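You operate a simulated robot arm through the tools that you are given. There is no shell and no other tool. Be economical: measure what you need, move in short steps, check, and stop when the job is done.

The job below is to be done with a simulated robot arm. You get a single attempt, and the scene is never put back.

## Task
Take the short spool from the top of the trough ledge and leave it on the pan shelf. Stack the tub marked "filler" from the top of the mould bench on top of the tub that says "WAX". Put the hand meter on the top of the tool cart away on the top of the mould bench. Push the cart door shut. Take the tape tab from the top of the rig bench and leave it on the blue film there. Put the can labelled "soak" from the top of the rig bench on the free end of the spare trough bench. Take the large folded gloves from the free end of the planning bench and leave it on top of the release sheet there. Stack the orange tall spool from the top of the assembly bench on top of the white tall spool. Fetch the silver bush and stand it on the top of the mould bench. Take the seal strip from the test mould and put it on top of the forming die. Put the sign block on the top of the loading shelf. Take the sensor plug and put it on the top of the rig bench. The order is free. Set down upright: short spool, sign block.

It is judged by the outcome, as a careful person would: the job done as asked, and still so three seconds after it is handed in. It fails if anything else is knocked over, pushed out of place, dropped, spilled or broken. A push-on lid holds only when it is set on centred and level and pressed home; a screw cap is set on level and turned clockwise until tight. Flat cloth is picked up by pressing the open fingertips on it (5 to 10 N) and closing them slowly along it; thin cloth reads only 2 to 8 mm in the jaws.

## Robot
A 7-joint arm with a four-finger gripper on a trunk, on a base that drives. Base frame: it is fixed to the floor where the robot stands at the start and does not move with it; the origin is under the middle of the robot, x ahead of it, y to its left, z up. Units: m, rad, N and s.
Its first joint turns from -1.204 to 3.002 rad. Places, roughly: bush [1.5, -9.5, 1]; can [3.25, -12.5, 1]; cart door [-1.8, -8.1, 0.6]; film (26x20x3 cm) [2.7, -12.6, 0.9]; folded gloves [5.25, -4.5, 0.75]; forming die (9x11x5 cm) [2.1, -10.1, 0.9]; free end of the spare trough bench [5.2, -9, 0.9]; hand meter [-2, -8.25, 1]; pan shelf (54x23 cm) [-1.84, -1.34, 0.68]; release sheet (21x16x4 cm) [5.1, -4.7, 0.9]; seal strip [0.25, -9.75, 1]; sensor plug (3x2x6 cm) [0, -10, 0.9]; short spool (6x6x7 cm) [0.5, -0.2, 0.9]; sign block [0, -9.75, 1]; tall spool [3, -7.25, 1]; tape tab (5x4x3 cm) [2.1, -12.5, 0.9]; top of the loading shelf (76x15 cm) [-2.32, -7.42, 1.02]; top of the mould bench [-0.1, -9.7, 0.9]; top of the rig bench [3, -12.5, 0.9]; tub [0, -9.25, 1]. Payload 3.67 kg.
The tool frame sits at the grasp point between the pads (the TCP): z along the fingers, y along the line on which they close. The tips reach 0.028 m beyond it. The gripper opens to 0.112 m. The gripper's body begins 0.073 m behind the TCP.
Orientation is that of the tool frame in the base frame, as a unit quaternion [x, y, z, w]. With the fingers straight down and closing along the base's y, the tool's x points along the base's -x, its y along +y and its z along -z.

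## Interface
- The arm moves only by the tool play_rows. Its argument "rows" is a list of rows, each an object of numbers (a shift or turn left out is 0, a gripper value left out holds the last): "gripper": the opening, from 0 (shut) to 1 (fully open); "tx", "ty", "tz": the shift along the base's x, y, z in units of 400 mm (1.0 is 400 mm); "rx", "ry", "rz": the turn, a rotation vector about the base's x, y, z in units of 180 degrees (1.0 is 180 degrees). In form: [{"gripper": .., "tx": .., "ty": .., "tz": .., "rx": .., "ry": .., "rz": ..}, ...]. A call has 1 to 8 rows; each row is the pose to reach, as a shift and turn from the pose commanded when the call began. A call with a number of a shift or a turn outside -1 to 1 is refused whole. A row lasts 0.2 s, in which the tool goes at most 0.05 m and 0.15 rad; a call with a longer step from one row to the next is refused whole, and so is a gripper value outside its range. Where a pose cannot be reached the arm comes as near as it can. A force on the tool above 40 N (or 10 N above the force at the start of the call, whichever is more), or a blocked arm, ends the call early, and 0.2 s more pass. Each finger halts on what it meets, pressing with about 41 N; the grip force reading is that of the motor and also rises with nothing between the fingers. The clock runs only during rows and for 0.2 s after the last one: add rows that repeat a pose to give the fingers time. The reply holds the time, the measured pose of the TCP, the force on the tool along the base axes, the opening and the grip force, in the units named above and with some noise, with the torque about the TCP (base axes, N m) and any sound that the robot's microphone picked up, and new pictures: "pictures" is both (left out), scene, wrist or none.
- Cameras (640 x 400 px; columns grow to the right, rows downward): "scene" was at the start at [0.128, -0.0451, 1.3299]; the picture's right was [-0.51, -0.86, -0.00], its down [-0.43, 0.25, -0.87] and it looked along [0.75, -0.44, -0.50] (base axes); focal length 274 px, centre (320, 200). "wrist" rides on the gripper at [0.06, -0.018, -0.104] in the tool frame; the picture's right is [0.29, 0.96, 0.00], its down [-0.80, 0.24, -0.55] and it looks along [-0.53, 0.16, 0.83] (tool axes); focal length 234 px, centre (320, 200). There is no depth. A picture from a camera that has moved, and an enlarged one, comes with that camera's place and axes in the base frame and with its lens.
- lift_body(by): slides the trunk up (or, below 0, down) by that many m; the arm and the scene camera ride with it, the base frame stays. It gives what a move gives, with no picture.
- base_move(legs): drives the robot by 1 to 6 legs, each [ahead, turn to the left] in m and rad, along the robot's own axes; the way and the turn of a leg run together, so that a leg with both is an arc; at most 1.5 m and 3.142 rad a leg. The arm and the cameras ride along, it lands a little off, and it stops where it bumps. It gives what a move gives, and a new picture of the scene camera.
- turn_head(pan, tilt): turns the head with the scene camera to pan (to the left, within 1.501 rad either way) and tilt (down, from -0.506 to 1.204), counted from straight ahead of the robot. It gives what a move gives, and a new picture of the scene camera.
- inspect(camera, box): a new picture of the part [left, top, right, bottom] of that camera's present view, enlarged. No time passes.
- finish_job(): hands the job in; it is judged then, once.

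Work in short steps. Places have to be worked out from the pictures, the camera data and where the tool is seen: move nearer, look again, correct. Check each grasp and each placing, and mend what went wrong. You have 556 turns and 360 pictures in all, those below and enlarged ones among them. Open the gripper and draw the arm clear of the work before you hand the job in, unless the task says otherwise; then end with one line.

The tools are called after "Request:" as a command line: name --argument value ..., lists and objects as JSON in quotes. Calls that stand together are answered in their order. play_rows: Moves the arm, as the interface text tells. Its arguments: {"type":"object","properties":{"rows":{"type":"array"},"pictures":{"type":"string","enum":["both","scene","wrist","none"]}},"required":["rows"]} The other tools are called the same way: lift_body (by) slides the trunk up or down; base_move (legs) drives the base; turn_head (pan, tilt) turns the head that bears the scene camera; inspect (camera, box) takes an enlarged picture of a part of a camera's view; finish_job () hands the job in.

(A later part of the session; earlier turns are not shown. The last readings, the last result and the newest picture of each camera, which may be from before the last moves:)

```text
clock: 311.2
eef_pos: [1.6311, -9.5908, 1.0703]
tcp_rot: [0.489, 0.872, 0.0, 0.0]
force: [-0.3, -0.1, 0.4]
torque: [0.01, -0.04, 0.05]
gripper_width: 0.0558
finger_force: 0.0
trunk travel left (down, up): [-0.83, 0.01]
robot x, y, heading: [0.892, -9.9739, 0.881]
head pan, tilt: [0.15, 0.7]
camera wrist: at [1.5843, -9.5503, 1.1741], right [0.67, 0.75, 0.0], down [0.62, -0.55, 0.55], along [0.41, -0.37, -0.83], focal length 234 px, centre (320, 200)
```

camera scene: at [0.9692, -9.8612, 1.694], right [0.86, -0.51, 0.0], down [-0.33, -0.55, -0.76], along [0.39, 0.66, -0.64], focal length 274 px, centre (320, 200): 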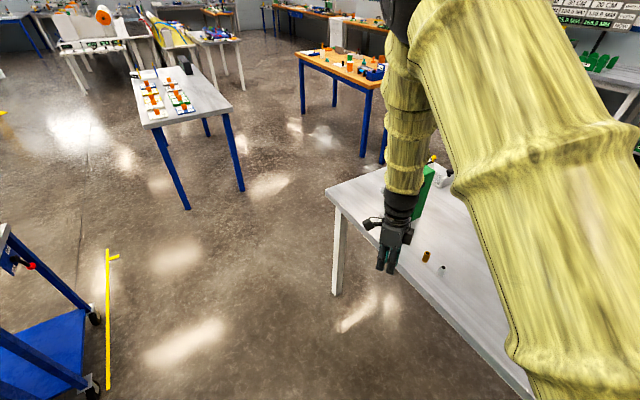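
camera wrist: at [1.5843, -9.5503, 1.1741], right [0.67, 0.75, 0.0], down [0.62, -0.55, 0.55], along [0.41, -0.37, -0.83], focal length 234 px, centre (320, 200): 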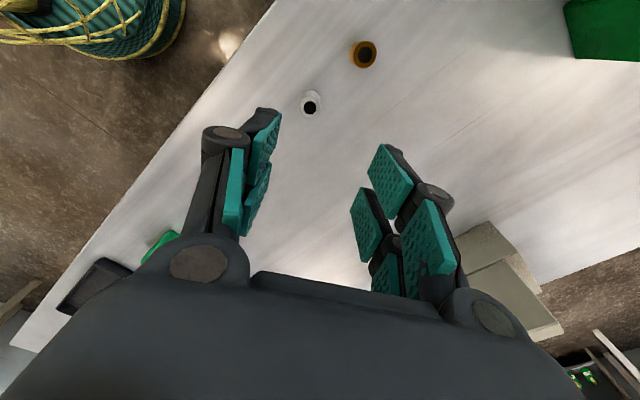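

The bush stands at (1.616, -9.593). I'll descend to grip it.

Request:
play_rows --rows '[{"tx": -0.037, "ty": -0.005, "tz": -0.1}, {"tx": -0.037, "ty": -0.005, "tz": -0.2}, {"tx": -0.037, "ty": -0.005, "tz": -0.3}, {"tx": -0.037, "ty": -0.005, "tz": -0.35}, {"tx": -0.037, "ty": -0.005, "tz": -0.37}, {"tx": -0.037, "ty": -0.005, "tz": -0.39}]' --pictures "wrist"

```text
clock: 312.6
eef_pos: [1.6158, -9.5925, 0.9155]
tcp_rot: [0.488, 0.873, -0.001, -0.002]
force: [0.7, 0.0, 0.2]
torque: [0.01, 0.01, -0.01]
gripper_width: 0.0562
finger_force: 0.0
trunk travel left (down, up): [-0.83, 0.01]
robot x, y, heading: [0.893, -9.9761, 0.883]
head pan, tilt: [0.15, 0.7]
camera wrist: at [1.5694, -9.5529, 1.0183], right [0.67, 0.75, 0.0], down [0.62, -0.55, 0.55], along [0.41, -0.37, -0.83], focal length 234 px, centre (320, 200)
```

wrist: 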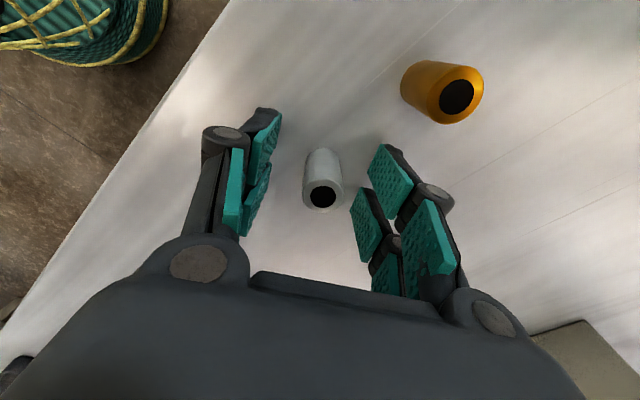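

Request:
play_rows --rows '[{"tx": 0.012, "ty": -0.01, "tz": -0.008}, {"tx": 0.012, "ty": -0.01, "tz": -0.016}, {"tx": 0.012, "ty": -0.01, "tz": -0.016, "gripper": 0.35}, {"tx": 0.012, "ty": -0.01, "tz": -0.016, "gripper": 0.2}, {"tx": 0.012, "ty": -0.01, "tz": -0.016, "gripper": 0.1}, {"tx": 0.012, "ty": -0.01, "tz": -0.016, "gripper": 0.05}, {"tx": 0.012, "ty": -0.01, "tz": -0.016, "gripper": 0.05}]' --pictures "wrist"

```text
clock: 314.2
eef_pos: [1.6205, -9.5967, 0.9094]
tcp_rot: [0.489, 0.873, 0.0, -0.001]
force: [0.6, 0.4, 1.4]
torque: [0.03, -0.05, -0.01]
gripper_width: 0.0201
finger_force: 40.7
trunk travel left (down, up): [-0.83, 0.01]
robot x, y, heading: [0.8924, -9.9733, 0.882]
head pan, tilt: [0.15, 0.7]
camera wrist: at [1.5739, -9.5555, 1.0122], right [0.67, 0.75, 0.0], down [0.62, -0.55, 0.55], along [0.41, -0.37, -0.83], focal length 234 px, centre (320, 200)
```

wrist: 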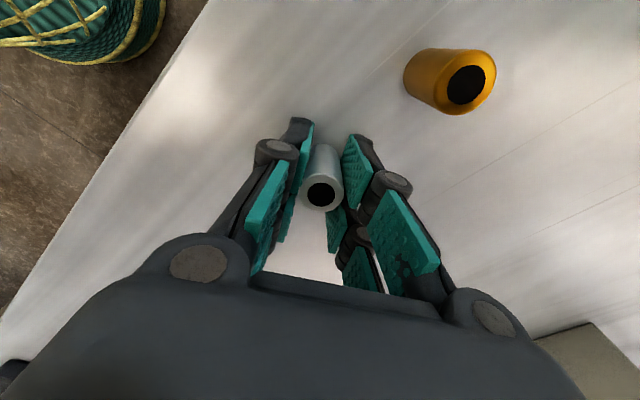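

Gripped at 0.020 m. I'll lift and retract slightly, then turn right (south-about) toward the mould bench.

Request:
play_rows --rows '[{"tz": 0.1, "gripper": 0.05}, {"tz": 0.2}, {"tz": 0.3}, {"tz": 0.4}, {"tz": 0.46, "tx": -0.08, "ty": -0.04}, {"tz": 0.48, "tx": -0.16, "ty": -0.08}, {"tz": 0.48, "tx": -0.22, "ty": -0.12}, {"tz": 0.48, "tx": -0.22, "ty": -0.12}]' --pictures "wrist"

```text
clock: 316.1
eef_pos: [1.5306, -9.643, 1.0999]
tcp_rot: [0.489, 0.873, -0.001, -0.001]
force: [-0.5, 0.6, -0.1]
torque: [-0.01, 0.03, 0.01]
gripper_width: 0.0202
finger_force: 40.6
trunk travel left (down, up): [-0.83, 0.01]
robot x, y, heading: [0.8931, -9.9731, 0.886]
head pan, tilt: [0.15, 0.7]
camera wrist: at [1.4845, -9.6017, 1.2034], right [0.67, 0.75, 0.0], down [0.62, -0.55, 0.55], along [0.41, -0.37, -0.83], focal length 234 px, centre (320, 200)
```

wrist: 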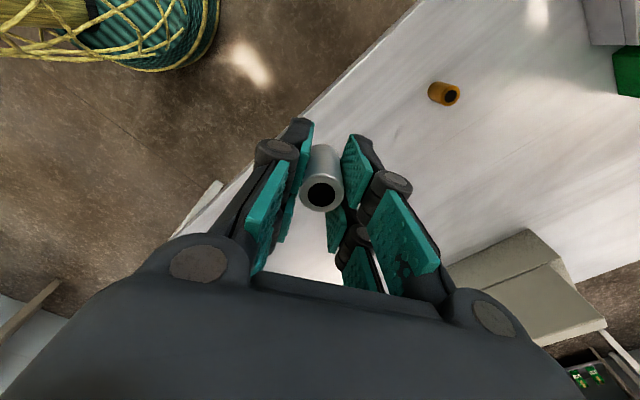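

Bush held upright. I'll turn right to face the mould bench.

Request:
base_move --legs '[[0, -1.95], [0, -1.95], [0.2, 0]]'

Request:
turn_head --pan -0.25 --tilt 0.7

```text
clock: 327.1
eef_pos: [0.0137, -9.7496, 1.1005]
tcp_rot: [-0.608, 0.794, -0.002, 0.0]
force: [-0.1, -0.5, -0.8]
torque: [-0.06, -0.02, 0.0]
gripper_width: 0.0201
finger_force: 41.0
trunk travel left (down, up): [-0.83, 0.01]
robot x, y, heading: [0.6924, -9.9879, -3.077]
head pan, tilt: [0.15, 0.7]
camera scene: at [0.5569, -10.0073, 1.694], right [-0.22, 0.98, 0.0], down [0.63, 0.14, -0.76], along [-0.75, -0.17, -0.64], focal length 274 px, centre (320, 200)
```

scene: 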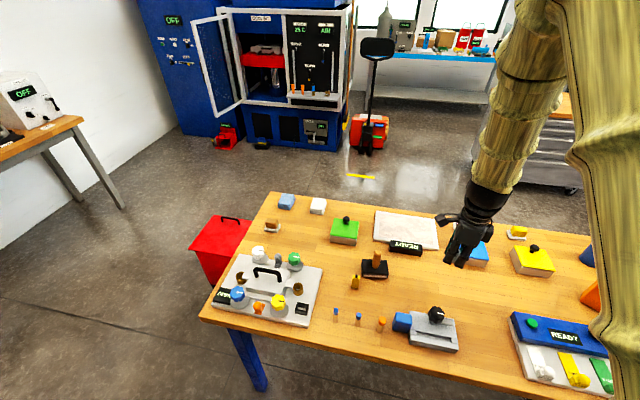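

```text
clock: 328.0
eef_pos: [0.0157, -9.7501, 1.1005]
tcp_rot: [-0.607, 0.795, -0.002, 0.0]
force: [0.1, 0.4, -0.5]
torque: [-0.01, 0.02, 0.01]
gripper_width: 0.0197
finger_force: 41.0
trunk travel left (down, up): [-0.83, 0.01]
robot x, y, heading: [0.6922, -9.9868, -3.071]
head pan, tilt: [-0.25, 0.7]
camera scene: at [0.5581, -9.9741, 1.6941], right [0.18, 0.98, 0.0], down [0.63, -0.12, -0.77], along [-0.75, 0.14, -0.64], focal length 274 px, centre (320, 200)
```

scene: 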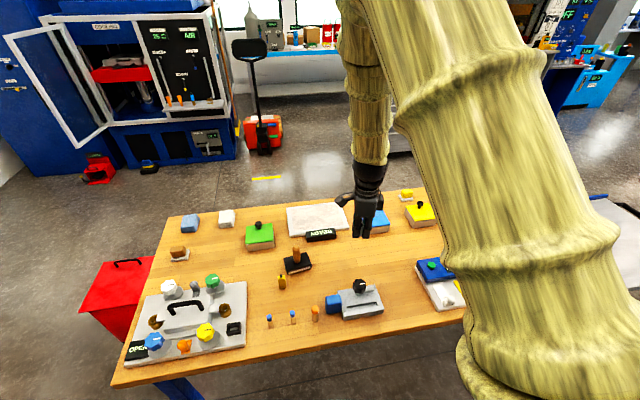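

I'll stand the bush at the free spot near (-0.02, -9.70).

Request:
play_rows --rows '[{"tx": -0.0875, "ty": 0.08}, {"tx": -0.0875, "ty": 0.125, "tz": -0.08}, {"tx": -0.0875, "ty": 0.125, "tz": -0.2}, {"tx": -0.0875, "ty": 0.125, "tz": -0.32}, {"tx": -0.0875, "ty": 0.125, "tz": -0.42}, {"tx": -0.0875, "ty": 0.125, "tz": -0.42}]' --pictures "wrist"

Request:
play_rows --rows '[{"tz": -0.015}, {"tz": -0.025}, {"tz": -0.035}, {"tz": -0.045}, {"tz": -0.055}, {"tz": -0.065}, {"tz": -0.075}, {"tz": -0.085}]' --pictures "none"

```text
clock: 329.4
eef_pos: [-0.0172, -9.7004, 0.9303]
tcp_rot: [-0.607, 0.794, -0.001, -0.001]
force: [0.8, 0.0, 0.0]
torque: [0.0, 0.02, 0.0]
gripper_width: 0.0198
finger_force: 41.2
trunk travel left (down, up): [-0.83, 0.01]
robot x, y, heading: [0.6942, -9.9873, -3.072]
head pan, tilt: [-0.25, 0.7]
camera wrist: at [-0.0155, -9.763, 1.0333], right [-1.0, -0.03, 0.0], down [-0.02, 0.83, 0.55], along [-0.01, 0.55, -0.83], focal length 234 px, centre (320, 200)
```

wrist: 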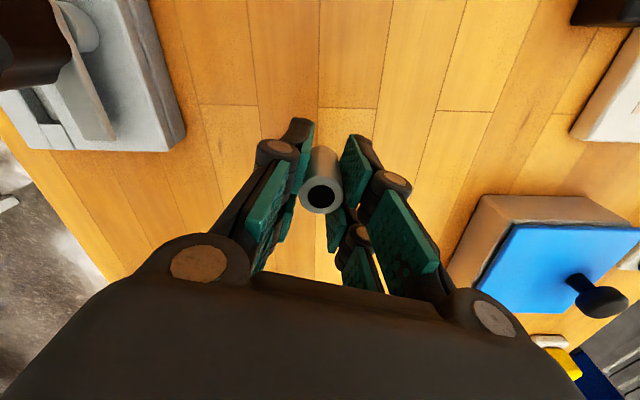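

```text
clock: 331.2
eef_pos: [-0.0208, -9.7, 0.8977]
tcp_rot: [-0.607, 0.795, -0.002, -0.001]
force: [-0.3, 0.2, -0.4]
torque: [0.0, 0.01, 0.0]
gripper_width: 0.0198
finger_force: 41.1
trunk travel left (down, up): [-0.83, 0.01]
robot x, y, heading: [0.6929, -9.9876, -3.075]
head pan, tilt: [-0.25, 0.7]
```

No contact yet; continuing slowly.

Request:
play_rows --rows '[{"tz": -0.01}, {"tz": -0.02}, {"tz": -0.03}, {"tz": -0.04}, {"tz": -0.05}, {"tz": -0.06}, {"tz": -0.07}]' --pictures "none"

```text
clock: 332.3
eef_pos: [-0.0207, -9.6997, 0.8885]
tcp_rot: [-0.607, 0.795, 0.001, -0.002]
force: [11.1, -1.5, 25.1]
torque: [0.04, -0.53, -0.07]
gripper_width: 0.0185
finger_force: 40.7
trunk travel left (down, up): [-0.83, 0.01]
robot x, y, heading: [0.6921, -9.9879, -3.074]
head pan, tilt: [-0.25, 0.7]
stopped in row 5: the force on the tool passed its limit at 56 N (the readings are from after the stop); the commanded pose is now the measured one
```

Contact with the bench. I'll release and rise.

Request:
play_rows --rows '[{"gripper": 0.25, "tz": 0.003}, {"gripper": 0.35, "tz": 0.003}, {"gripper": 0.4, "tz": 0.003}, {"gripper": 0.4, "tz": 0.05}, {"gripper": 0.4, "tz": 0.15}, {"gripper": 0.4, "tz": 0.27}]' --pictures "wrist"

```text
clock: 333.7
eef_pos: [-0.0175, -9.6998, 0.9948]
tcp_rot: [-0.607, 0.795, 0.0, -0.002]
force: [0.8, -0.6, -0.3]
torque: [0.01, 0.05, -0.02]
gripper_width: 0.045
finger_force: 0.2
trunk travel left (down, up): [-0.83, 0.01]
robot x, y, heading: [0.6941, -9.9889, -3.069]
head pan, tilt: [-0.25, 0.7]
camera wrist: at [-0.0155, -9.7626, 1.0968], right [-1.0, -0.03, 0.0], down [-0.02, 0.83, 0.55], along [-0.02, 0.55, -0.83], focal length 234 px, centre (320, 200)
```

wrist: 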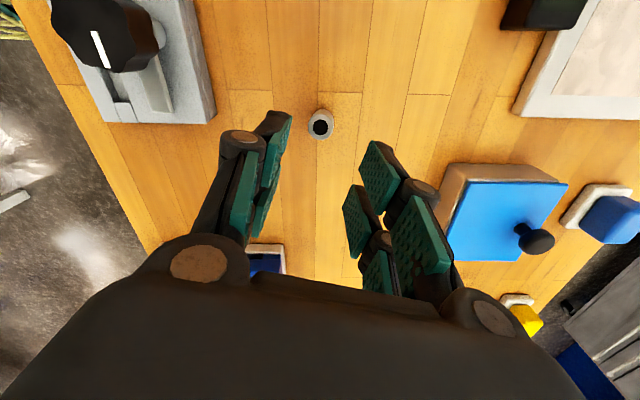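

The bush stands upright. Next is the sensor plug: I'll rise and turn left a bit to bring it to a good bearing.

Request:
play_rows --rows '[{"tz": 0.1}, {"tz": 0.2}, {"tz": 0.28}, {"tz": 0.28}]' --pictures "none"

Request:
base_move --legs '[[0, 0.38]]'

Request:
play_rows --rows '[{"tx": 0.08, "ty": -0.02, "gripper": 0.7}, {"tx": 0.13, "ty": -0.04}, {"tx": 0.13, "ty": -0.04}]' --pictures "wrist"

```text
clock: 334.7
eef_pos: [-0.0231, -9.6994, 1.1043]
tcp_rot: [-0.608, 0.794, 0.0, 0.0]
force: [-0.4, -0.5, -0.2]
torque: [-0.02, 0.01, -0.02]
gripper_width: 0.0448
finger_force: 0.0
trunk travel left (down, up): [-0.83, 0.01]
robot x, y, heading: [0.692, -9.9909, -3.071]
head pan, tilt: [-0.25, 0.7]
```

```text
clock: 336.2
eef_pos: [-0.0777, -9.9888, 1.1046]
tcp_rot: [0.748, -0.664, 0.001, 0.001]
force: [0.1, -0.5, 0.6]
torque: [-0.02, 0.02, -0.04]
gripper_width: 0.0449
finger_force: 0.0
trunk travel left (down, up): [-0.83, 0.01]
robot x, y, heading: [0.6944, -9.9838, -2.684]
head pan, tilt: [-0.25, 0.7]
camera scene: at [0.5626, -10.0257, 1.694], right [-0.2, 0.98, 0.0], down [0.63, 0.13, -0.76], along [-0.75, -0.16, -0.64], focal length 274 px, centre (320, 200)
```

scene: 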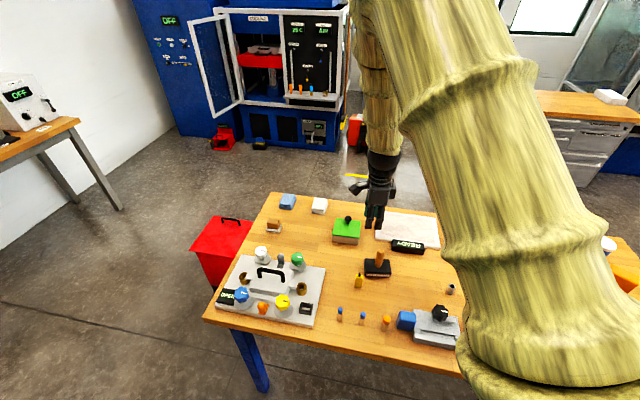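

```text
clock: 337.0
eef_pos: [-0.0236, -10.005, 1.1046]
tcp_rot: [0.748, -0.664, 0.0, 0.0]
force: [-0.4, 0.4, -0.3]
torque: [0.02, 0.03, 0.05]
gripper_width: 0.0786
finger_force: 0.0
trunk travel left (down, up): [-0.83, 0.01]
robot x, y, heading: [0.6956, -9.9871, -2.685]
head pan, tilt: [-0.25, 0.7]
camera wrist: at [0.001, -10.0627, 1.2067], right [-0.92, -0.4, 0.0], down [-0.33, 0.76, 0.55], along [-0.22, 0.51, -0.83], focal length 234 px, centre (320, 200)
```

wrist: 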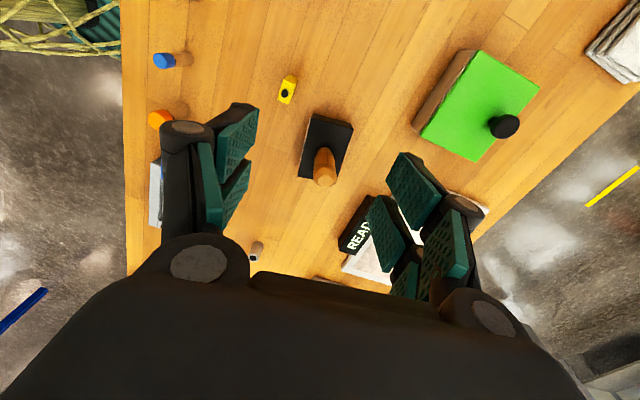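

The plug is at about (0.019, -10.0), close to the stamp. I'll narrow the opening and go lower for a precise look.

Request:
play_rows --rows '[{"tx": 0.06, "gripper": 0.4}, {"tx": 0.107, "tz": -0.08}, {"tx": 0.107, "tz": -0.16}, {"tx": 0.107, "tz": -0.24}, {"tx": 0.107, "tz": -0.24}]' --pictures "wrist"

```text
clock: 338.2
eef_pos: [0.0152, -10.0059, 1.0087]
tcp_rot: [0.749, -0.663, 0.0, 0.001]
force: [0.1, -0.3, -0.2]
torque: [-0.02, 0.03, 0.0]
gripper_width: 0.0447
finger_force: 0.1
trunk travel left (down, up): [-0.83, 0.01]
robot x, y, heading: [0.6927, -9.9847, -2.689]
head pan, tilt: [-0.25, 0.7]
camera wrist: at [0.041, -10.0634, 1.1109], right [-0.92, -0.4, 0.0], down [-0.33, 0.76, 0.55], along [-0.22, 0.51, -0.83], focal length 234 px, centre (320, 200)
```

wrist: 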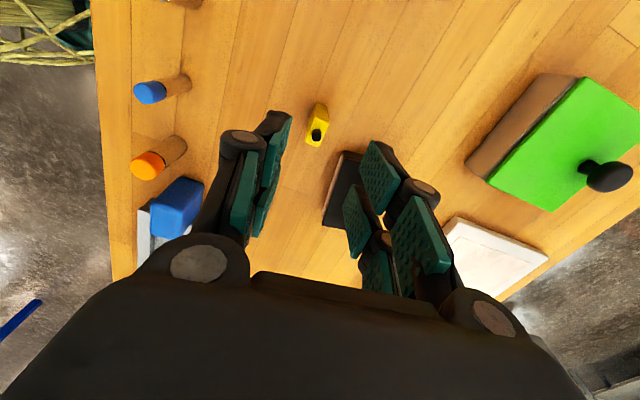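

Plug at (0.019, -10.004). I'll descend with a narrow opening, then close.

Request:
play_rows --rows '[{"tx": 0.01, "ty": -0.01, "tz": -0.1, "gripper": 0.34}, {"tx": 0.01, "ty": -0.01, "tz": -0.2}, {"tx": 0.01, "ty": -0.01, "tz": -0.27}, {"tx": 0.01, "ty": -0.01, "tz": -0.27}, {"tx": 0.01, "ty": -0.01, "tz": -0.27, "gripper": 0.15}, {"tx": 0.01, "ty": -0.01, "tz": -0.27, "gripper": 0.05}, {"tx": 0.01, "ty": -0.01, "tz": -0.27, "gripper": 0.05}]' --pictures "wrist"

```text
clock: 339.8
eef_pos: [0.0216, -10.0103, 0.9005]
tcp_rot: [0.748, -0.663, -0.001, 0.002]
force: [-0.9, 0.6, 2.4]
torque: [-0.02, -0.03, 0.0]
gripper_width: 0.0134
finger_force: 41.3
trunk travel left (down, up): [-0.83, 0.01]
robot x, y, heading: [0.6898, -9.9874, -2.689]
head pan, tilt: [-0.25, 0.7]
camera wrist: at [0.0469, -10.0675, 1.0026], right [-0.92, -0.4, 0.0], down [-0.33, 0.76, 0.55], along [-0.22, 0.51, -0.83], focal length 234 px, centre (320, 200)
```

wrist: 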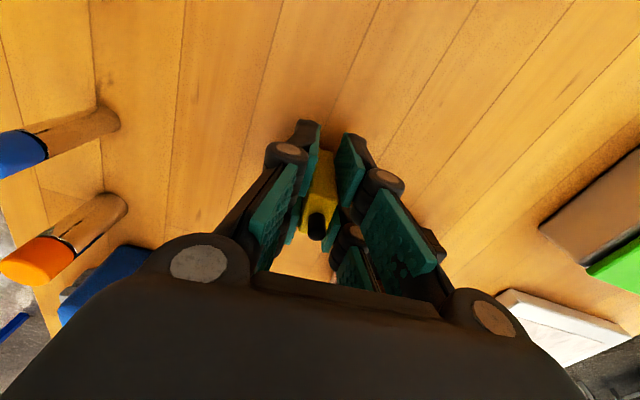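

Gripped at 0.013 m. I'll lift and drive toward the rig bench.

Request:
play_rows --rows '[{"tz": 0.06, "gripper": 0.05}, {"tz": 0.16}, {"tz": 0.26}, {"tz": 0.36}, {"tz": 0.46}, {"tz": 0.52}]' --pictures "wrist"

Request:
base_move --legs '[[0, 1.37], [1.25, 0], [0, 1.0]]'

```text
clock: 341.2
eef_pos: [0.0201, -10.0109, 1.109]
tcp_rot: [0.748, -0.663, 0.001, 0.001]
force: [0.4, -0.2, -1.0]
torque: [0.01, -0.02, -0.02]
gripper_width: 0.0133
finger_force: 40.9
trunk travel left (down, up): [-0.83, 0.01]
robot x, y, heading: [0.6909, -9.9881, -2.686]
head pan, tilt: [-0.25, 0.7]
camera wrist: at [0.045, -10.0688, 1.2113], right [-0.92, -0.4, 0.0], down [-0.33, 0.76, 0.55], along [-0.22, 0.51, -0.83], focal length 234 px, centre (320, 200)
```

wrist: 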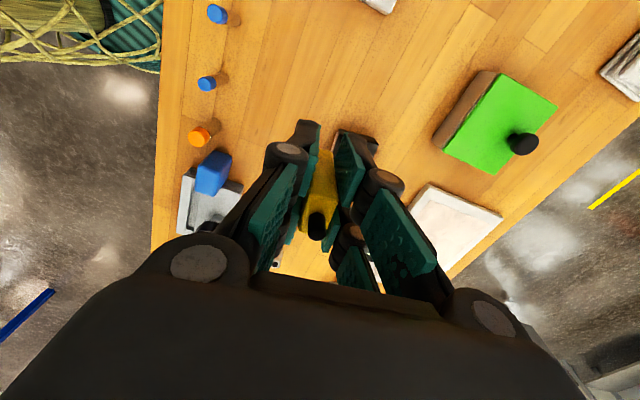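

```text
clock: 353.3
eef_pos: [1.4944, -11.6182, 1.1077]
tcp_rot: [0.898, 0.441, 0.001, 0.0]
force: [0.0, 0.0, -0.2]
torque: [-0.02, 0.01, 0.02]
gripper_width: 0.0132
finger_force: 41.2
trunk travel left (down, up): [-0.83, 0.01]
robot x, y, heading: [0.9977, -11.1661, -0.325]
head pan, tilt: [-0.25, 0.7]
camera scene: at [1.1165, -11.2268, 1.694], right [-0.54, -0.84, 0.0], down [-0.54, 0.35, -0.76], along [0.64, -0.41, -0.64], focal length 274 px, centre (320, 200)
```

scene: 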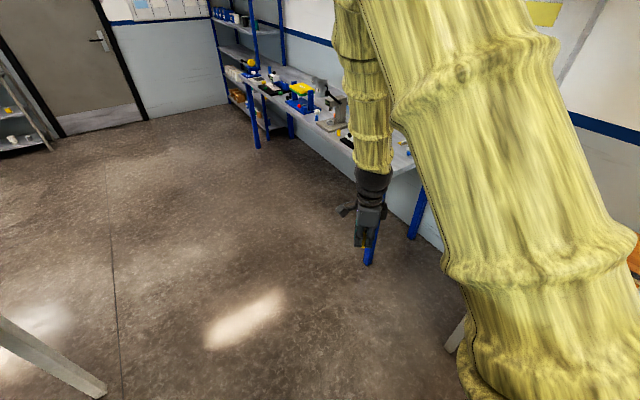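

The rig bench front is at y about -12.2. I'll drive alongside and face it.

Request:
base_move --legs '[[1.45, 0], [0, -0.85]]'

Request:
turn_head --pan 0.0 --tilt 0.65

```text
clock: 362.6
eef_pos: [2.3444, -12.3077, 1.108]
tcp_rot: [1.0, 0.03, 0.0, 0.001]
force: [-0.2, 0.3, -1.6]
torque: [0.01, -0.05, -0.02]
gripper_width: 0.0129
finger_force: 41.5
trunk travel left (down, up): [-0.83, 0.01]
robot x, y, heading: [2.3594, -11.6391, -1.177]
head pan, tilt: [-0.25, 0.7]
camera scene: at [2.3907, -11.7659, 1.694], right [-0.99, -0.15, 0.0], down [-0.09, 0.64, -0.76], along [0.11, -0.76, -0.64], focal length 274 px, centre (320, 200)
```

scene: 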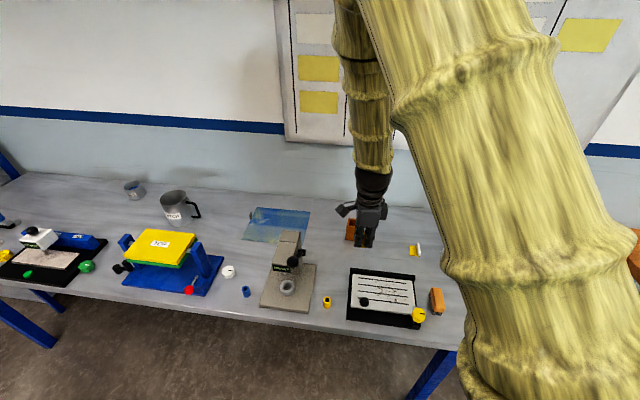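

```text
clock: 363.4
eef_pos: [2.3445, -12.3075, 1.1075]
tcp_rot: [1.0, 0.031, 0.0, 0.0]
force: [0.9, 1.2, -0.4]
torque: [0.03, 0.03, -0.03]
gripper_width: 0.0132
finger_force: 40.7
trunk travel left (down, up): [-0.83, 0.01]
robot x, y, heading: [2.3567, -11.6302, -1.173]
head pan, tilt: [0.0, 0.649]
camera scene: at [2.4119, -11.7621, 1.6984], right [-0.92, -0.38, 0.0], down [-0.23, 0.56, -0.8], along [0.31, -0.73, -0.6], focal length 274 px, centre (320, 200)
```

scene: 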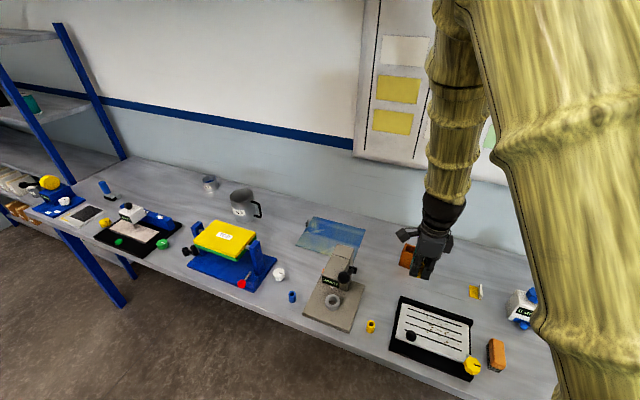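

Request:
inspect --camera "scene" --box '[180, 170, 400, 320]'

Request:
inspect --camera "scene" --box '[380, 240, 560, 380]'

```text
2.67 times, centred on (290, 245) of scene
camera zoom: at [2.4119, -11.7621, 1.6984], right [-0.92, -0.38, 0.0], down [-0.23, 0.56, -0.8], along [0.31, -0.73, -0.6], focal length 730 px, centre (400, 80)
```

zoom: 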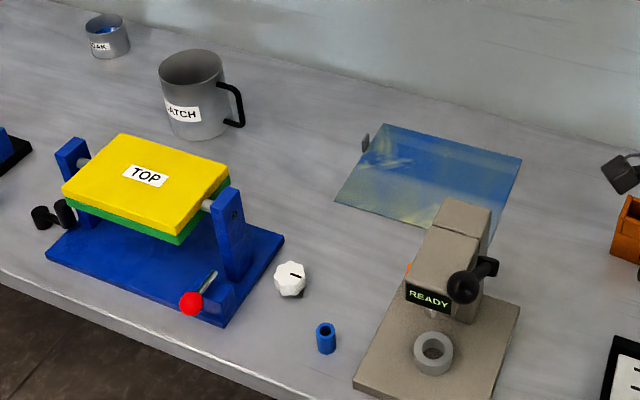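

```text
2.86 times, centred on (470, 310) of scene
camera zoom: at [2.4119, -11.7621, 1.6984], right [-0.92, -0.38, 0.0], down [-0.23, 0.56, -0.8], along [0.31, -0.73, -0.6], focal length 782 px, centre (-109, -114)
```

zoom: 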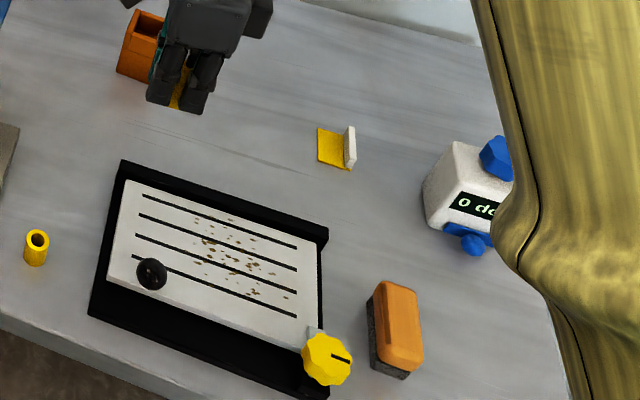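

SOAK can is the small one at about (3.37, -12.62). The tape tab is at (2.137, -12.478) and the film at (2.70, -12.55). I'll stand the plug at the free spot (2.26, -12.47).

Request:
play_rows --rows '[{"tx": -0.05, "ty": -0.1}, {"tx": -0.1, "ty": -0.2}, {"tx": -0.15, "ty": -0.3}, {"tx": -0.21, "ty": -0.4}, {"tx": -0.21, "ty": -0.41, "tz": -0.12}, {"tx": -0.21, "ty": -0.41, "tz": -0.24}, {"tx": -0.21, "ty": -0.41, "tz": -0.36}, {"tx": -0.21, "ty": -0.41, "tz": -0.42}]' --pictures "wrist"

Request:
play_rows --rows '[{"tz": -0.015}, {"tz": -0.03}, {"tz": -0.04}, {"tz": -0.05}, {"tz": -0.06}, {"tz": -0.07}, {"tz": -0.08}, {"tz": -0.09}]' --pictures "none"

```text
clock: 365.2
eef_pos: [2.2598, -12.4725, 0.9411]
tcp_rot: [1.0, 0.03, 0.001, 0.0]
force: [1.2, -0.6, -0.9]
torque: [-0.03, -0.01, -0.02]
gripper_width: 0.0131
finger_force: 41.5
trunk travel left (down, up): [-0.83, 0.01]
robot x, y, heading: [2.3603, -11.631, -1.179]
head pan, tilt: [0.0, 0.649]
camera wrist: at [2.3184, -12.4506, 1.0438], right [0.35, -0.94, 0.0], down [-0.78, -0.29, 0.55], along [-0.52, -0.19, -0.83], focal length 234 px, centre (320, 200)
```

wrist: 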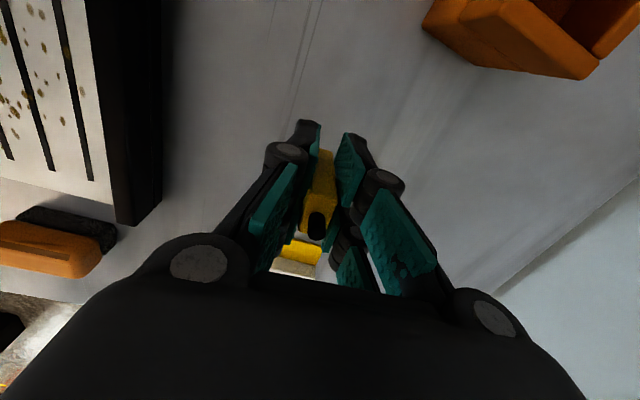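

```text
clock: 367.0
eef_pos: [2.2599, -12.4721, 0.9036]
tcp_rot: [1.0, 0.031, 0.002, 0.0]
force: [0.6, 0.2, -0.7]
torque: [-0.04, -0.02, 0.01]
gripper_width: 0.0131
finger_force: 40.6
trunk travel left (down, up): [-0.83, 0.01]
robot x, y, heading: [2.3614, -11.6322, -1.176]
head pan, tilt: [0.0, 0.649]
```

Request:
play_rows --rows '[{"tz": -0.008}, {"tz": -0.016}, {"tz": -0.024}, {"tz": -0.032}, {"tz": -0.04}, {"tz": -0.048}, {"tz": -0.056}, {"tz": -0.064}]' --pictures "none"

```text
clock: 368.5
eef_pos: [2.2609, -12.4709, 0.8866]
tcp_rot: [0.999, 0.032, 0.001, 0.002]
force: [1.0, 6.8, 17.3]
torque: [0.28, 0.07, -0.08]
gripper_width: 0.013
finger_force: 40.9
trunk travel left (down, up): [-0.83, 0.01]
robot x, y, heading: [2.3582, -11.6365, -1.172]
head pan, tilt: [0.0, 0.649]
stopped in row 7: the force on the tool passed its limit at 50 N (the readings are from after the stop); the commanded pose is now the measured one
```

Contact. Release and rise.

Request:
play_rows --rows '[{"gripper": 0.2, "tz": 0.003}, {"gripper": 0.3, "tz": 0.003}, {"gripper": 0.4, "tz": 0.003}, {"gripper": 0.4, "tz": 0.08}, {"gripper": 0.4, "tz": 0.2}, {"gripper": 0.4, "tz": 0.32}]' --pictures "wrist"

```text
clock: 369.9
eef_pos: [2.2593, -12.4701, 1.0117]
tcp_rot: [1.0, 0.031, 0.001, 0.001]
force: [0.3, 1.2, 0.5]
torque: [-0.03, -0.01, -0.01]
gripper_width: 0.0445
finger_force: 0.0
trunk travel left (down, up): [-0.83, 0.01]
robot x, y, heading: [2.3611, -11.6381, -1.173]
head pan, tilt: [0.0, 0.649]
camera wrist: at [2.3178, -12.4494, 1.1151], right [0.35, -0.94, 0.0], down [-0.78, -0.29, 0.55], along [-0.52, -0.19, -0.83], focal length 234 px, centre (320, 200)
```

wrist: 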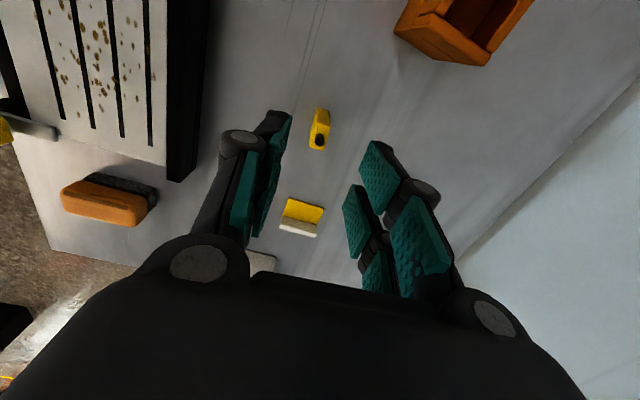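

The plug stands on the rig bench. Now the tape tab at (2.135, -12.491): I'll hover with an 8 cm opening.

Request:
play_rows --rows '[{"tx": -0.1, "ty": -0.02, "gripper": 0.72}, {"tx": -0.2, "ty": -0.04}, {"tx": -0.3, "ty": -0.0525}, {"tx": -0.32, "ty": -0.0525, "tz": -0.1}, {"tx": -0.32, "ty": -0.0525, "tz": -0.17}, {"tx": -0.32, "ty": -0.0525, "tz": -0.17}]' --pictures "wrist"

```text
clock: 371.3
eef_pos: [2.1317, -12.4931, 0.9458]
tcp_rot: [1.0, 0.03, 0.002, 0.001]
force: [0.2, -0.2, 0.7]
torque: [0.0, 0.04, 0.0]
gripper_width: 0.0807
finger_force: 0.1
trunk travel left (down, up): [-0.83, 0.01]
robot x, y, heading: [2.358, -11.6344, -1.175]
head pan, tilt: [0.0, 0.649]
camera wrist: at [2.1906, -12.4714, 1.0481], right [0.35, -0.94, 0.0], down [-0.78, -0.29, 0.55], along [-0.52, -0.19, -0.83], focal length 234 px, centre (320, 200)
```

wrist: 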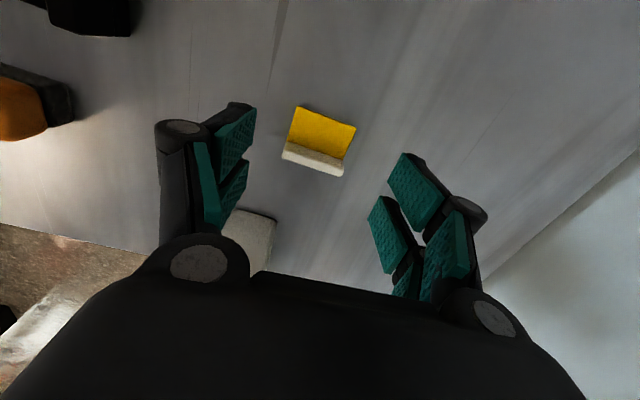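

Request:
play_rows --rows '[{"tx": -0.01, "tz": -0.07, "rz": -0.02}, {"tx": -0.01, "tz": -0.12, "rz": -0.03}, {"tx": -0.01, "tz": -0.14, "rz": -0.03}, {"tx": -0.01, "tz": -0.14, "rz": -0.03, "gripper": 0.5}, {"tx": -0.01, "tz": -0.14, "rz": -0.03, "gripper": 0.3}, {"tx": -0.01, "tz": -0.14, "rz": -0.03, "gripper": 0.25}, {"tx": -0.01, "tz": -0.14, "rz": -0.03, "gripper": 0.25}]' --pictures "wrist"

```text
clock: 372.9
eef_pos: [2.1288, -12.4935, 0.8904]
tcp_rot: [1.0, -0.016, 0.001, 0.001]
force: [-1.0, 0.7, 1.0]
torque: [-0.03, -0.01, -0.02]
gripper_width: 0.0484
finger_force: 40.8
trunk travel left (down, up): [-0.83, 0.01]
robot x, y, heading: [2.359, -11.6376, -1.173]
head pan, tilt: [0.0, 0.649]
camera wrist: at [2.1882, -12.4774, 0.9932], right [0.26, -0.97, 0.0], down [-0.81, -0.21, 0.55], along [-0.53, -0.14, -0.83], focal length 234 px, centre (320, 200)
```

wrist: 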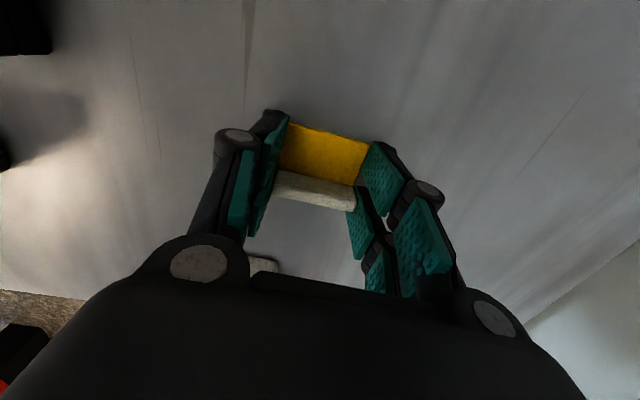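

Gripped at 0.048 m. I'll lift and reposition toward the film.

Request:
play_rows --rows '[{"tz": 0.06, "gripper": 0.25}, {"tz": 0.16}, {"tz": 0.26}, {"tz": 0.36}, {"tz": 0.46}, {"tz": 0.55, "ty": 0.05}, {"tz": 0.58, "ty": 0.12}, {"tz": 0.58, "ty": 0.12}]' --pictures "wrist"

Request:
base_move --legs '[[0, 0.77], [0.27, 0], [0, -0.65]]'

```text
clock: 374.7
eef_pos: [2.1269, -12.4439, 1.1216]
tcp_rot: [1.0, -0.017, 0.001, 0.001]
force: [0.7, -0.4, 0.1]
torque: [0.01, 0.02, 0.0]
gripper_width: 0.0482
finger_force: 41.3
trunk travel left (down, up): [-0.83, 0.01]
robot x, y, heading: [2.3585, -11.6336, -1.175]
head pan, tilt: [0.0, 0.649]
camera wrist: at [2.1875, -12.4284, 1.2247], right [0.26, -0.97, 0.0], down [-0.81, -0.21, 0.55], along [-0.53, -0.14, -0.83], focal length 234 px, centre (320, 200)
```

wrist: 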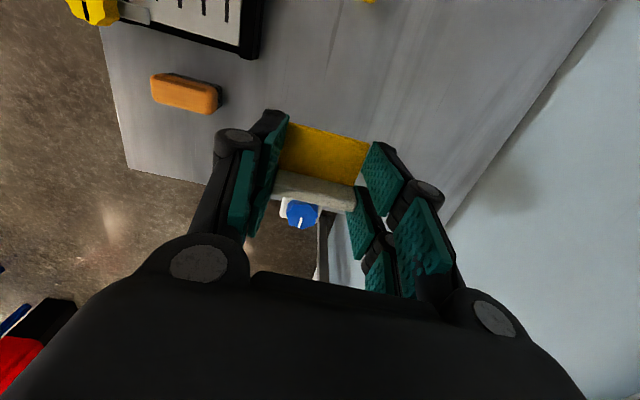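

```text
clock: 380.4
eef_pos: [2.4727, -12.5696, 1.1216]
tcp_rot: [0.999, 0.044, 0.0, 0.001]
force: [0.4, 0.2, -0.1]
torque: [0.01, 0.01, 0.01]
gripper_width: 0.0484
finger_force: 41.4
trunk travel left (down, up): [-0.83, 0.01]
robot x, y, heading: [2.5999, -11.7428, -1.058]
head pan, tilt: [0.0, 0.649]
camera scene: at [2.6729, -11.8593, 1.6984], right [-0.87, -0.49, 0.0], down [-0.3, 0.53, -0.8], along [0.39, -0.69, -0.6], focal length 274 px, centre (320, 200)
```

scene: 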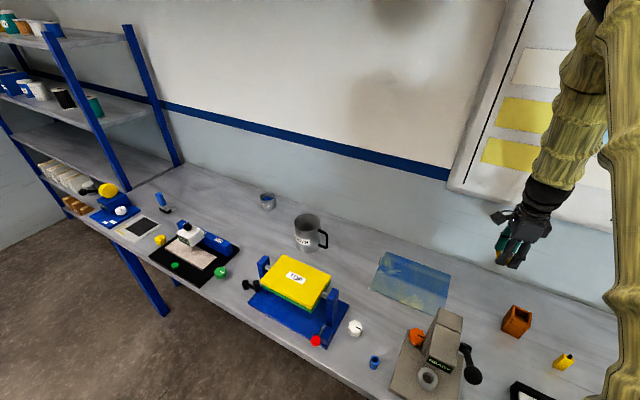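

Film centre at (2.685, -12.55). I'll move over it and lower.

Request:
play_rows --rows '[{"tx": 0.1}, {"tx": 0.2}, {"tx": 0.3}, {"tx": 0.4}, {"tx": 0.5, "ty": 0.02}, {"tx": 0.55, "ty": 0.03, "tz": -0.08}, {"tx": 0.55, "ty": 0.03, "tz": -0.2}, {"tx": 0.55, "ty": 0.03, "tz": -0.3}]' --pictures "none"

Request:
play_rows --rows '[{"tz": -0.1}, {"tz": -0.16}, {"tz": -0.16}]'

```text
clock: 382.2
eef_pos: [2.6927, -12.5598, 1.0009]
tcp_rot: [0.999, 0.043, 0.001, 0.001]
force: [0.5, 0.2, -0.1]
torque: [0.04, 0.02, -0.01]
gripper_width: 0.0484
finger_force: 40.8
trunk travel left (down, up): [-0.83, 0.01]
robot x, y, heading: [2.6076, -11.7393, -1.056]
head pan, tilt: [0.0, 0.649]
```

```text
clock: 383.0
eef_pos: [2.695, -12.5582, 0.9391]
tcp_rot: [0.999, 0.043, 0.0, 0.002]
force: [0.0, -0.6, -0.1]
torque: [0.0, 0.02, 0.03]
gripper_width: 0.0487
finger_force: 41.5
trunk travel left (down, up): [-0.83, 0.01]
robot x, y, heading: [2.6037, -11.7422, -1.06]
head pan, tilt: [0.0, 0.649]
camera scene: at [2.6734, -11.8582, 1.6985], right [-0.87, -0.49, 0.0], down [-0.3, 0.53, -0.8], along [0.39, -0.69, -0.6], focal length 274 px, centre (320, 200)
camera wrist: at [2.7521, -12.5351, 1.042], right [0.37, -0.93, 0.0], down [-0.77, -0.31, 0.55], along [-0.51, -0.21, -0.83], focal length 234 px, centre (320, 200)
```

scene: 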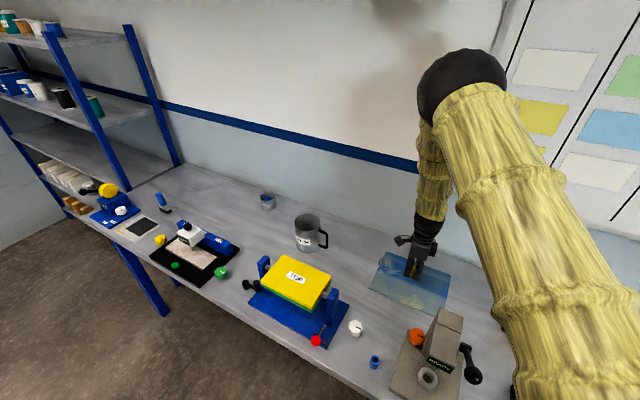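
wrist: 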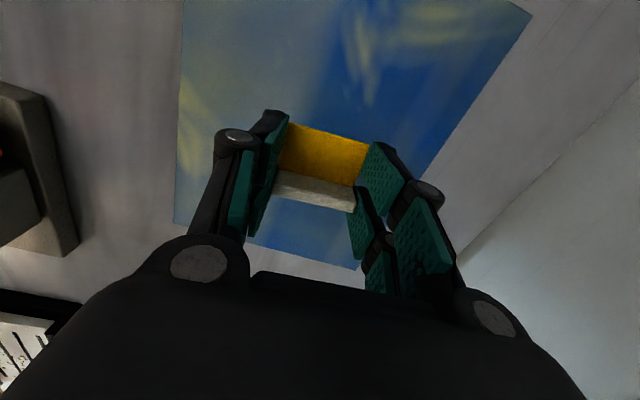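

The tab is near the film's -x edge, so I'll shift 4 cm to +x and lower to contact.

Request:
play_rows --rows '[{"tx": 0.08}, {"tx": 0.1, "tz": -0.04}, {"tx": 0.1, "tz": -0.08}, {"tx": 0.1, "tz": -0.1}, {"tx": 0.1, "tz": -0.11}, {"tx": 0.1, "tz": -0.12}, {"tx": 0.1, "tz": -0.13}, {"tx": 0.1, "tz": -0.14}]' --pictures "none"

```text
clock: 384.7
eef_pos: [2.7329, -12.5597, 0.8922]
tcp_rot: [0.999, 0.044, 0.002, 0.004]
force: [-1.6, 7.0, 29.4]
torque: [0.53, 0.14, -0.01]
gripper_width: 0.0484
finger_force: 41.0
trunk travel left (down, up): [-0.83, 0.01]
robot x, y, heading: [2.6045, -11.7368, -1.052]
head pan, tilt: [0.0, 0.649]
stopped in row 8: the force on the tool passed its limit at 44 N (the readings are from after the stop); the commanded pose is now the measured one
```

Request:
play_rows --rows '[{"gripper": 0.5, "tz": 0.005}, {"gripper": 0.6, "tz": 0.005}, {"gripper": 0.7, "tz": 0.005}, {"gripper": 0.7, "tz": 0.08}, {"gripper": 0.7, "tz": 0.2}, {"gripper": 0.7, "tz": 0.32}, {"gripper": 0.7, "tz": 0.42}]' --pictures "wrist"

```text
clock: 386.3
eef_pos: [2.7318, -12.5586, 1.0588]
tcp_rot: [0.999, 0.043, 0.002, 0.004]
force: [-0.1, -0.1, 0.4]
torque: [-0.07, -0.01, -0.01]
gripper_width: 0.0783
finger_force: 0.0
trunk travel left (down, up): [-0.83, 0.01]
robot x, y, heading: [2.6057, -11.7425, -1.056]
head pan, tilt: [0.0, 0.649]
camera wrist: at [2.789, -12.5358, 1.1619], right [0.37, -0.93, 0.01], down [-0.78, -0.3, 0.55], along [-0.51, -0.21, -0.83], focal length 234 px, centre (320, 200)
```

wrist: 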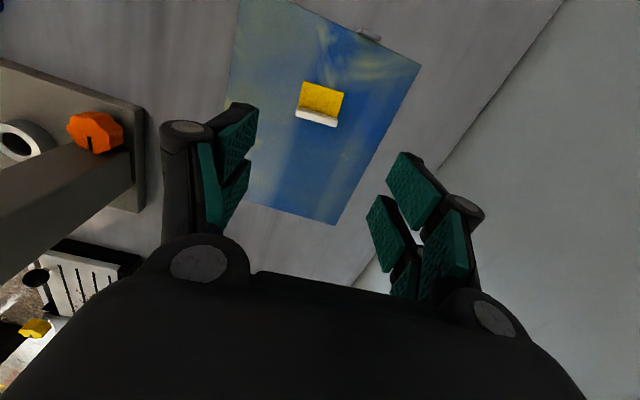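

The tab is on the film. Next, the SOAK can: I'll raise the arm and drive east along the bench.

Request:
play_rows --rows '[{"tz": 0.08}, {"tz": 0.16}, {"tz": 0.16}]' --pictures "none"

Request:
base_move --legs '[[0, 0.92], [0.64, 0], [0, -0.87]]'

```text
clock: 387.1
eef_pos: [2.7334, -12.5626, 1.1192]
tcp_rot: [0.999, 0.044, 0.001, 0.004]
force: [0.1, -0.5, 0.3]
torque: [0.06, 0.01, 0.0]
gripper_width: 0.0783
finger_force: 0.0
trunk travel left (down, up): [-0.83, 0.01]
robot x, y, heading: [2.6066, -11.7342, -1.055]
head pan, tilt: [0.0, 0.649]
```

```text
clock: 395.2
eef_pos: [3.4585, -12.6237, 1.118]
tcp_rot: [0.996, 0.094, 0.002, 0.003]
force: [-0.9, 0.4, 0.5]
torque: [0.04, -0.05, -0.05]
gripper_width: 0.0784
finger_force: 0.0
trunk travel left (down, up): [-0.83, 0.01]
robot x, y, heading: [3.2479, -11.8166, -0.96]
head pan, tilt: [0.0, 0.649]
camera scene: at [3.3281, -11.9312, 1.6984], right [-0.82, -0.58, 0.0], down [-0.35, 0.49, -0.8], along [0.46, -0.65, -0.6], focal length 274 px, centre (320, 200)
```

scene: 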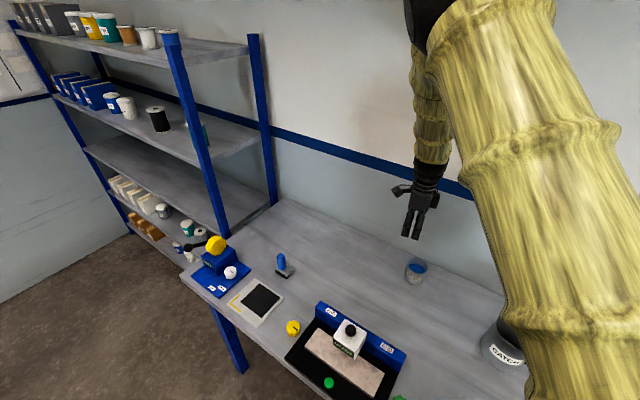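

The can is near (3.40, -12.64). I'll move above with an open gripper and look.

Request:
play_rows --rows '[{"tx": -0.08, "ty": -0.03, "gripper": 1}, {"tx": -0.14, "ty": -0.04, "tz": -0.05}, {"tx": -0.14, "ty": -0.04, "tz": -0.1}, {"tx": -0.14, "ty": -0.04, "tz": -0.1}]' --pictures "wrist"

```text
clock: 396.2
eef_pos: [3.4022, -12.6394, 1.0796]
tcp_rot: [0.996, 0.094, 0.002, 0.004]
force: [-0.1, 0.1, 0.1]
torque: [0.03, -0.03, -0.01]
gripper_width: 0.112
finger_force: 0.0
trunk travel left (down, up): [-0.83, 0.01]
robot x, y, heading: [3.2487, -11.8167, -0.956]
head pan, tilt: [0.0, 0.649]
camera wrist: at [3.4563, -12.6108, 1.1823], right [0.46, -0.89, 0.01], down [-0.74, -0.38, 0.55], along [-0.49, -0.26, -0.83], focal length 234 px, centre (320, 200)
```

wrist: 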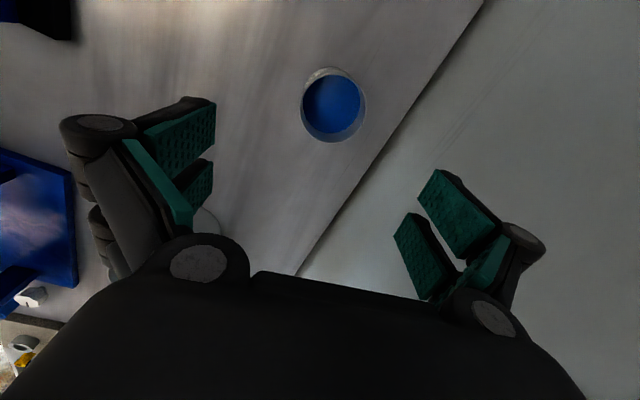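

The can (dia 0.071, full of blue liquid) is centred at (3.411, -12.654). I'll descend carefully around it.

Request:
play_rows --rows '[{"tx": 0.022, "ty": -0.034}, {"tx": 0.022, "ty": -0.034, "tz": -0.1}, {"tx": 0.022, "ty": -0.034, "tz": -0.2}, {"tx": 0.022, "ty": -0.034, "tz": -0.3}, {"tx": 0.022, "ty": -0.034, "tz": -0.4}, {"tx": 0.022, "ty": -0.034, "tz": -0.44}, {"tx": 0.022, "ty": -0.034, "tz": -0.44}]' --pictures "wrist"

```text
clock: 397.8
eef_pos: [3.408, -12.6518, 0.9059]
tcp_rot: [0.995, 0.095, 0.003, 0.004]
force: [-0.1, 0.6, -0.2]
torque: [0.05, 0.02, 0.0]
gripper_width: 0.1117
finger_force: 0.1
trunk travel left (down, up): [-0.83, 0.01]
robot x, y, heading: [3.2461, -11.819, -0.957]
head pan, tilt: [0.0, 0.649]
camera wrist: at [3.4634, -12.6232, 1.0088], right [0.46, -0.89, 0.01], down [-0.74, -0.38, 0.55], along [-0.49, -0.26, -0.83], focal length 234 px, centre (320, 200)
```

wrist: 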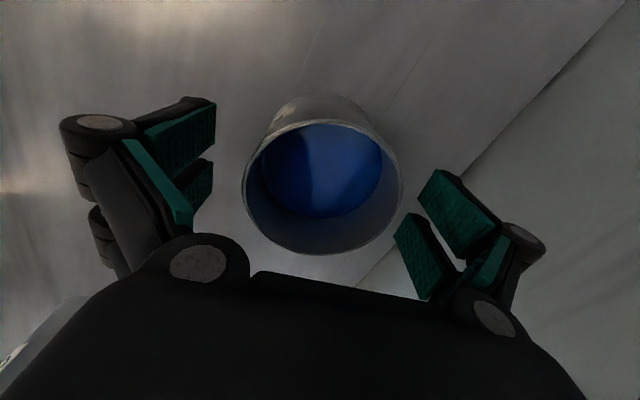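

Centred. I'll lower slightly and close.

Request:
play_rows --rows '[{"tx": 0.012, "tz": -0.03}, {"tx": 0.012, "tz": -0.03, "gripper": 0.85}, {"tx": 0.012, "tz": -0.03, "gripper": 0.72}, {"tx": 0.012, "tz": -0.03, "gripper": 0.62}, {"tx": 0.012, "tz": -0.03, "gripper": 0.5}, {"tx": 0.012, "tz": -0.03, "gripper": 0.5}]' --pictures "wrist"

```text
clock: 399.2
eef_pos: [3.4148, -12.6519, 0.8921]
tcp_rot: [0.996, 0.093, 0.002, 0.004]
force: [0.2, 0.1, 0.1]
torque: [0.06, 0.06, 0.03]
gripper_width: 0.0691
finger_force: 41.0
trunk travel left (down, up): [-0.83, 0.01]
robot x, y, heading: [3.252, -11.8164, -0.96]
head pan, tilt: [0.0, 0.649]
camera wrist: at [3.47, -12.6233, 0.996], right [0.46, -0.89, 0.01], down [-0.74, -0.38, 0.55], along [-0.49, -0.26, -0.83], focal length 234 px, centre (320, 200)
```

wrist: 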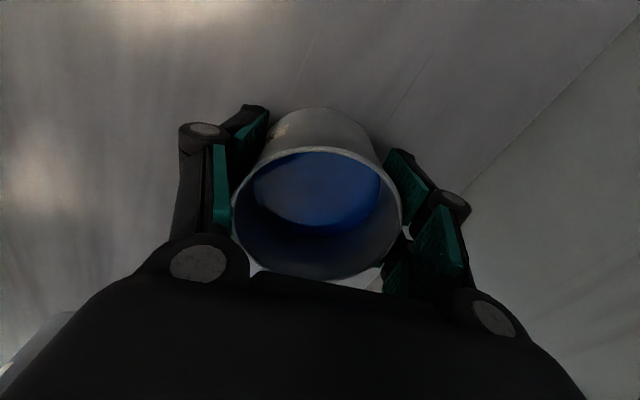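

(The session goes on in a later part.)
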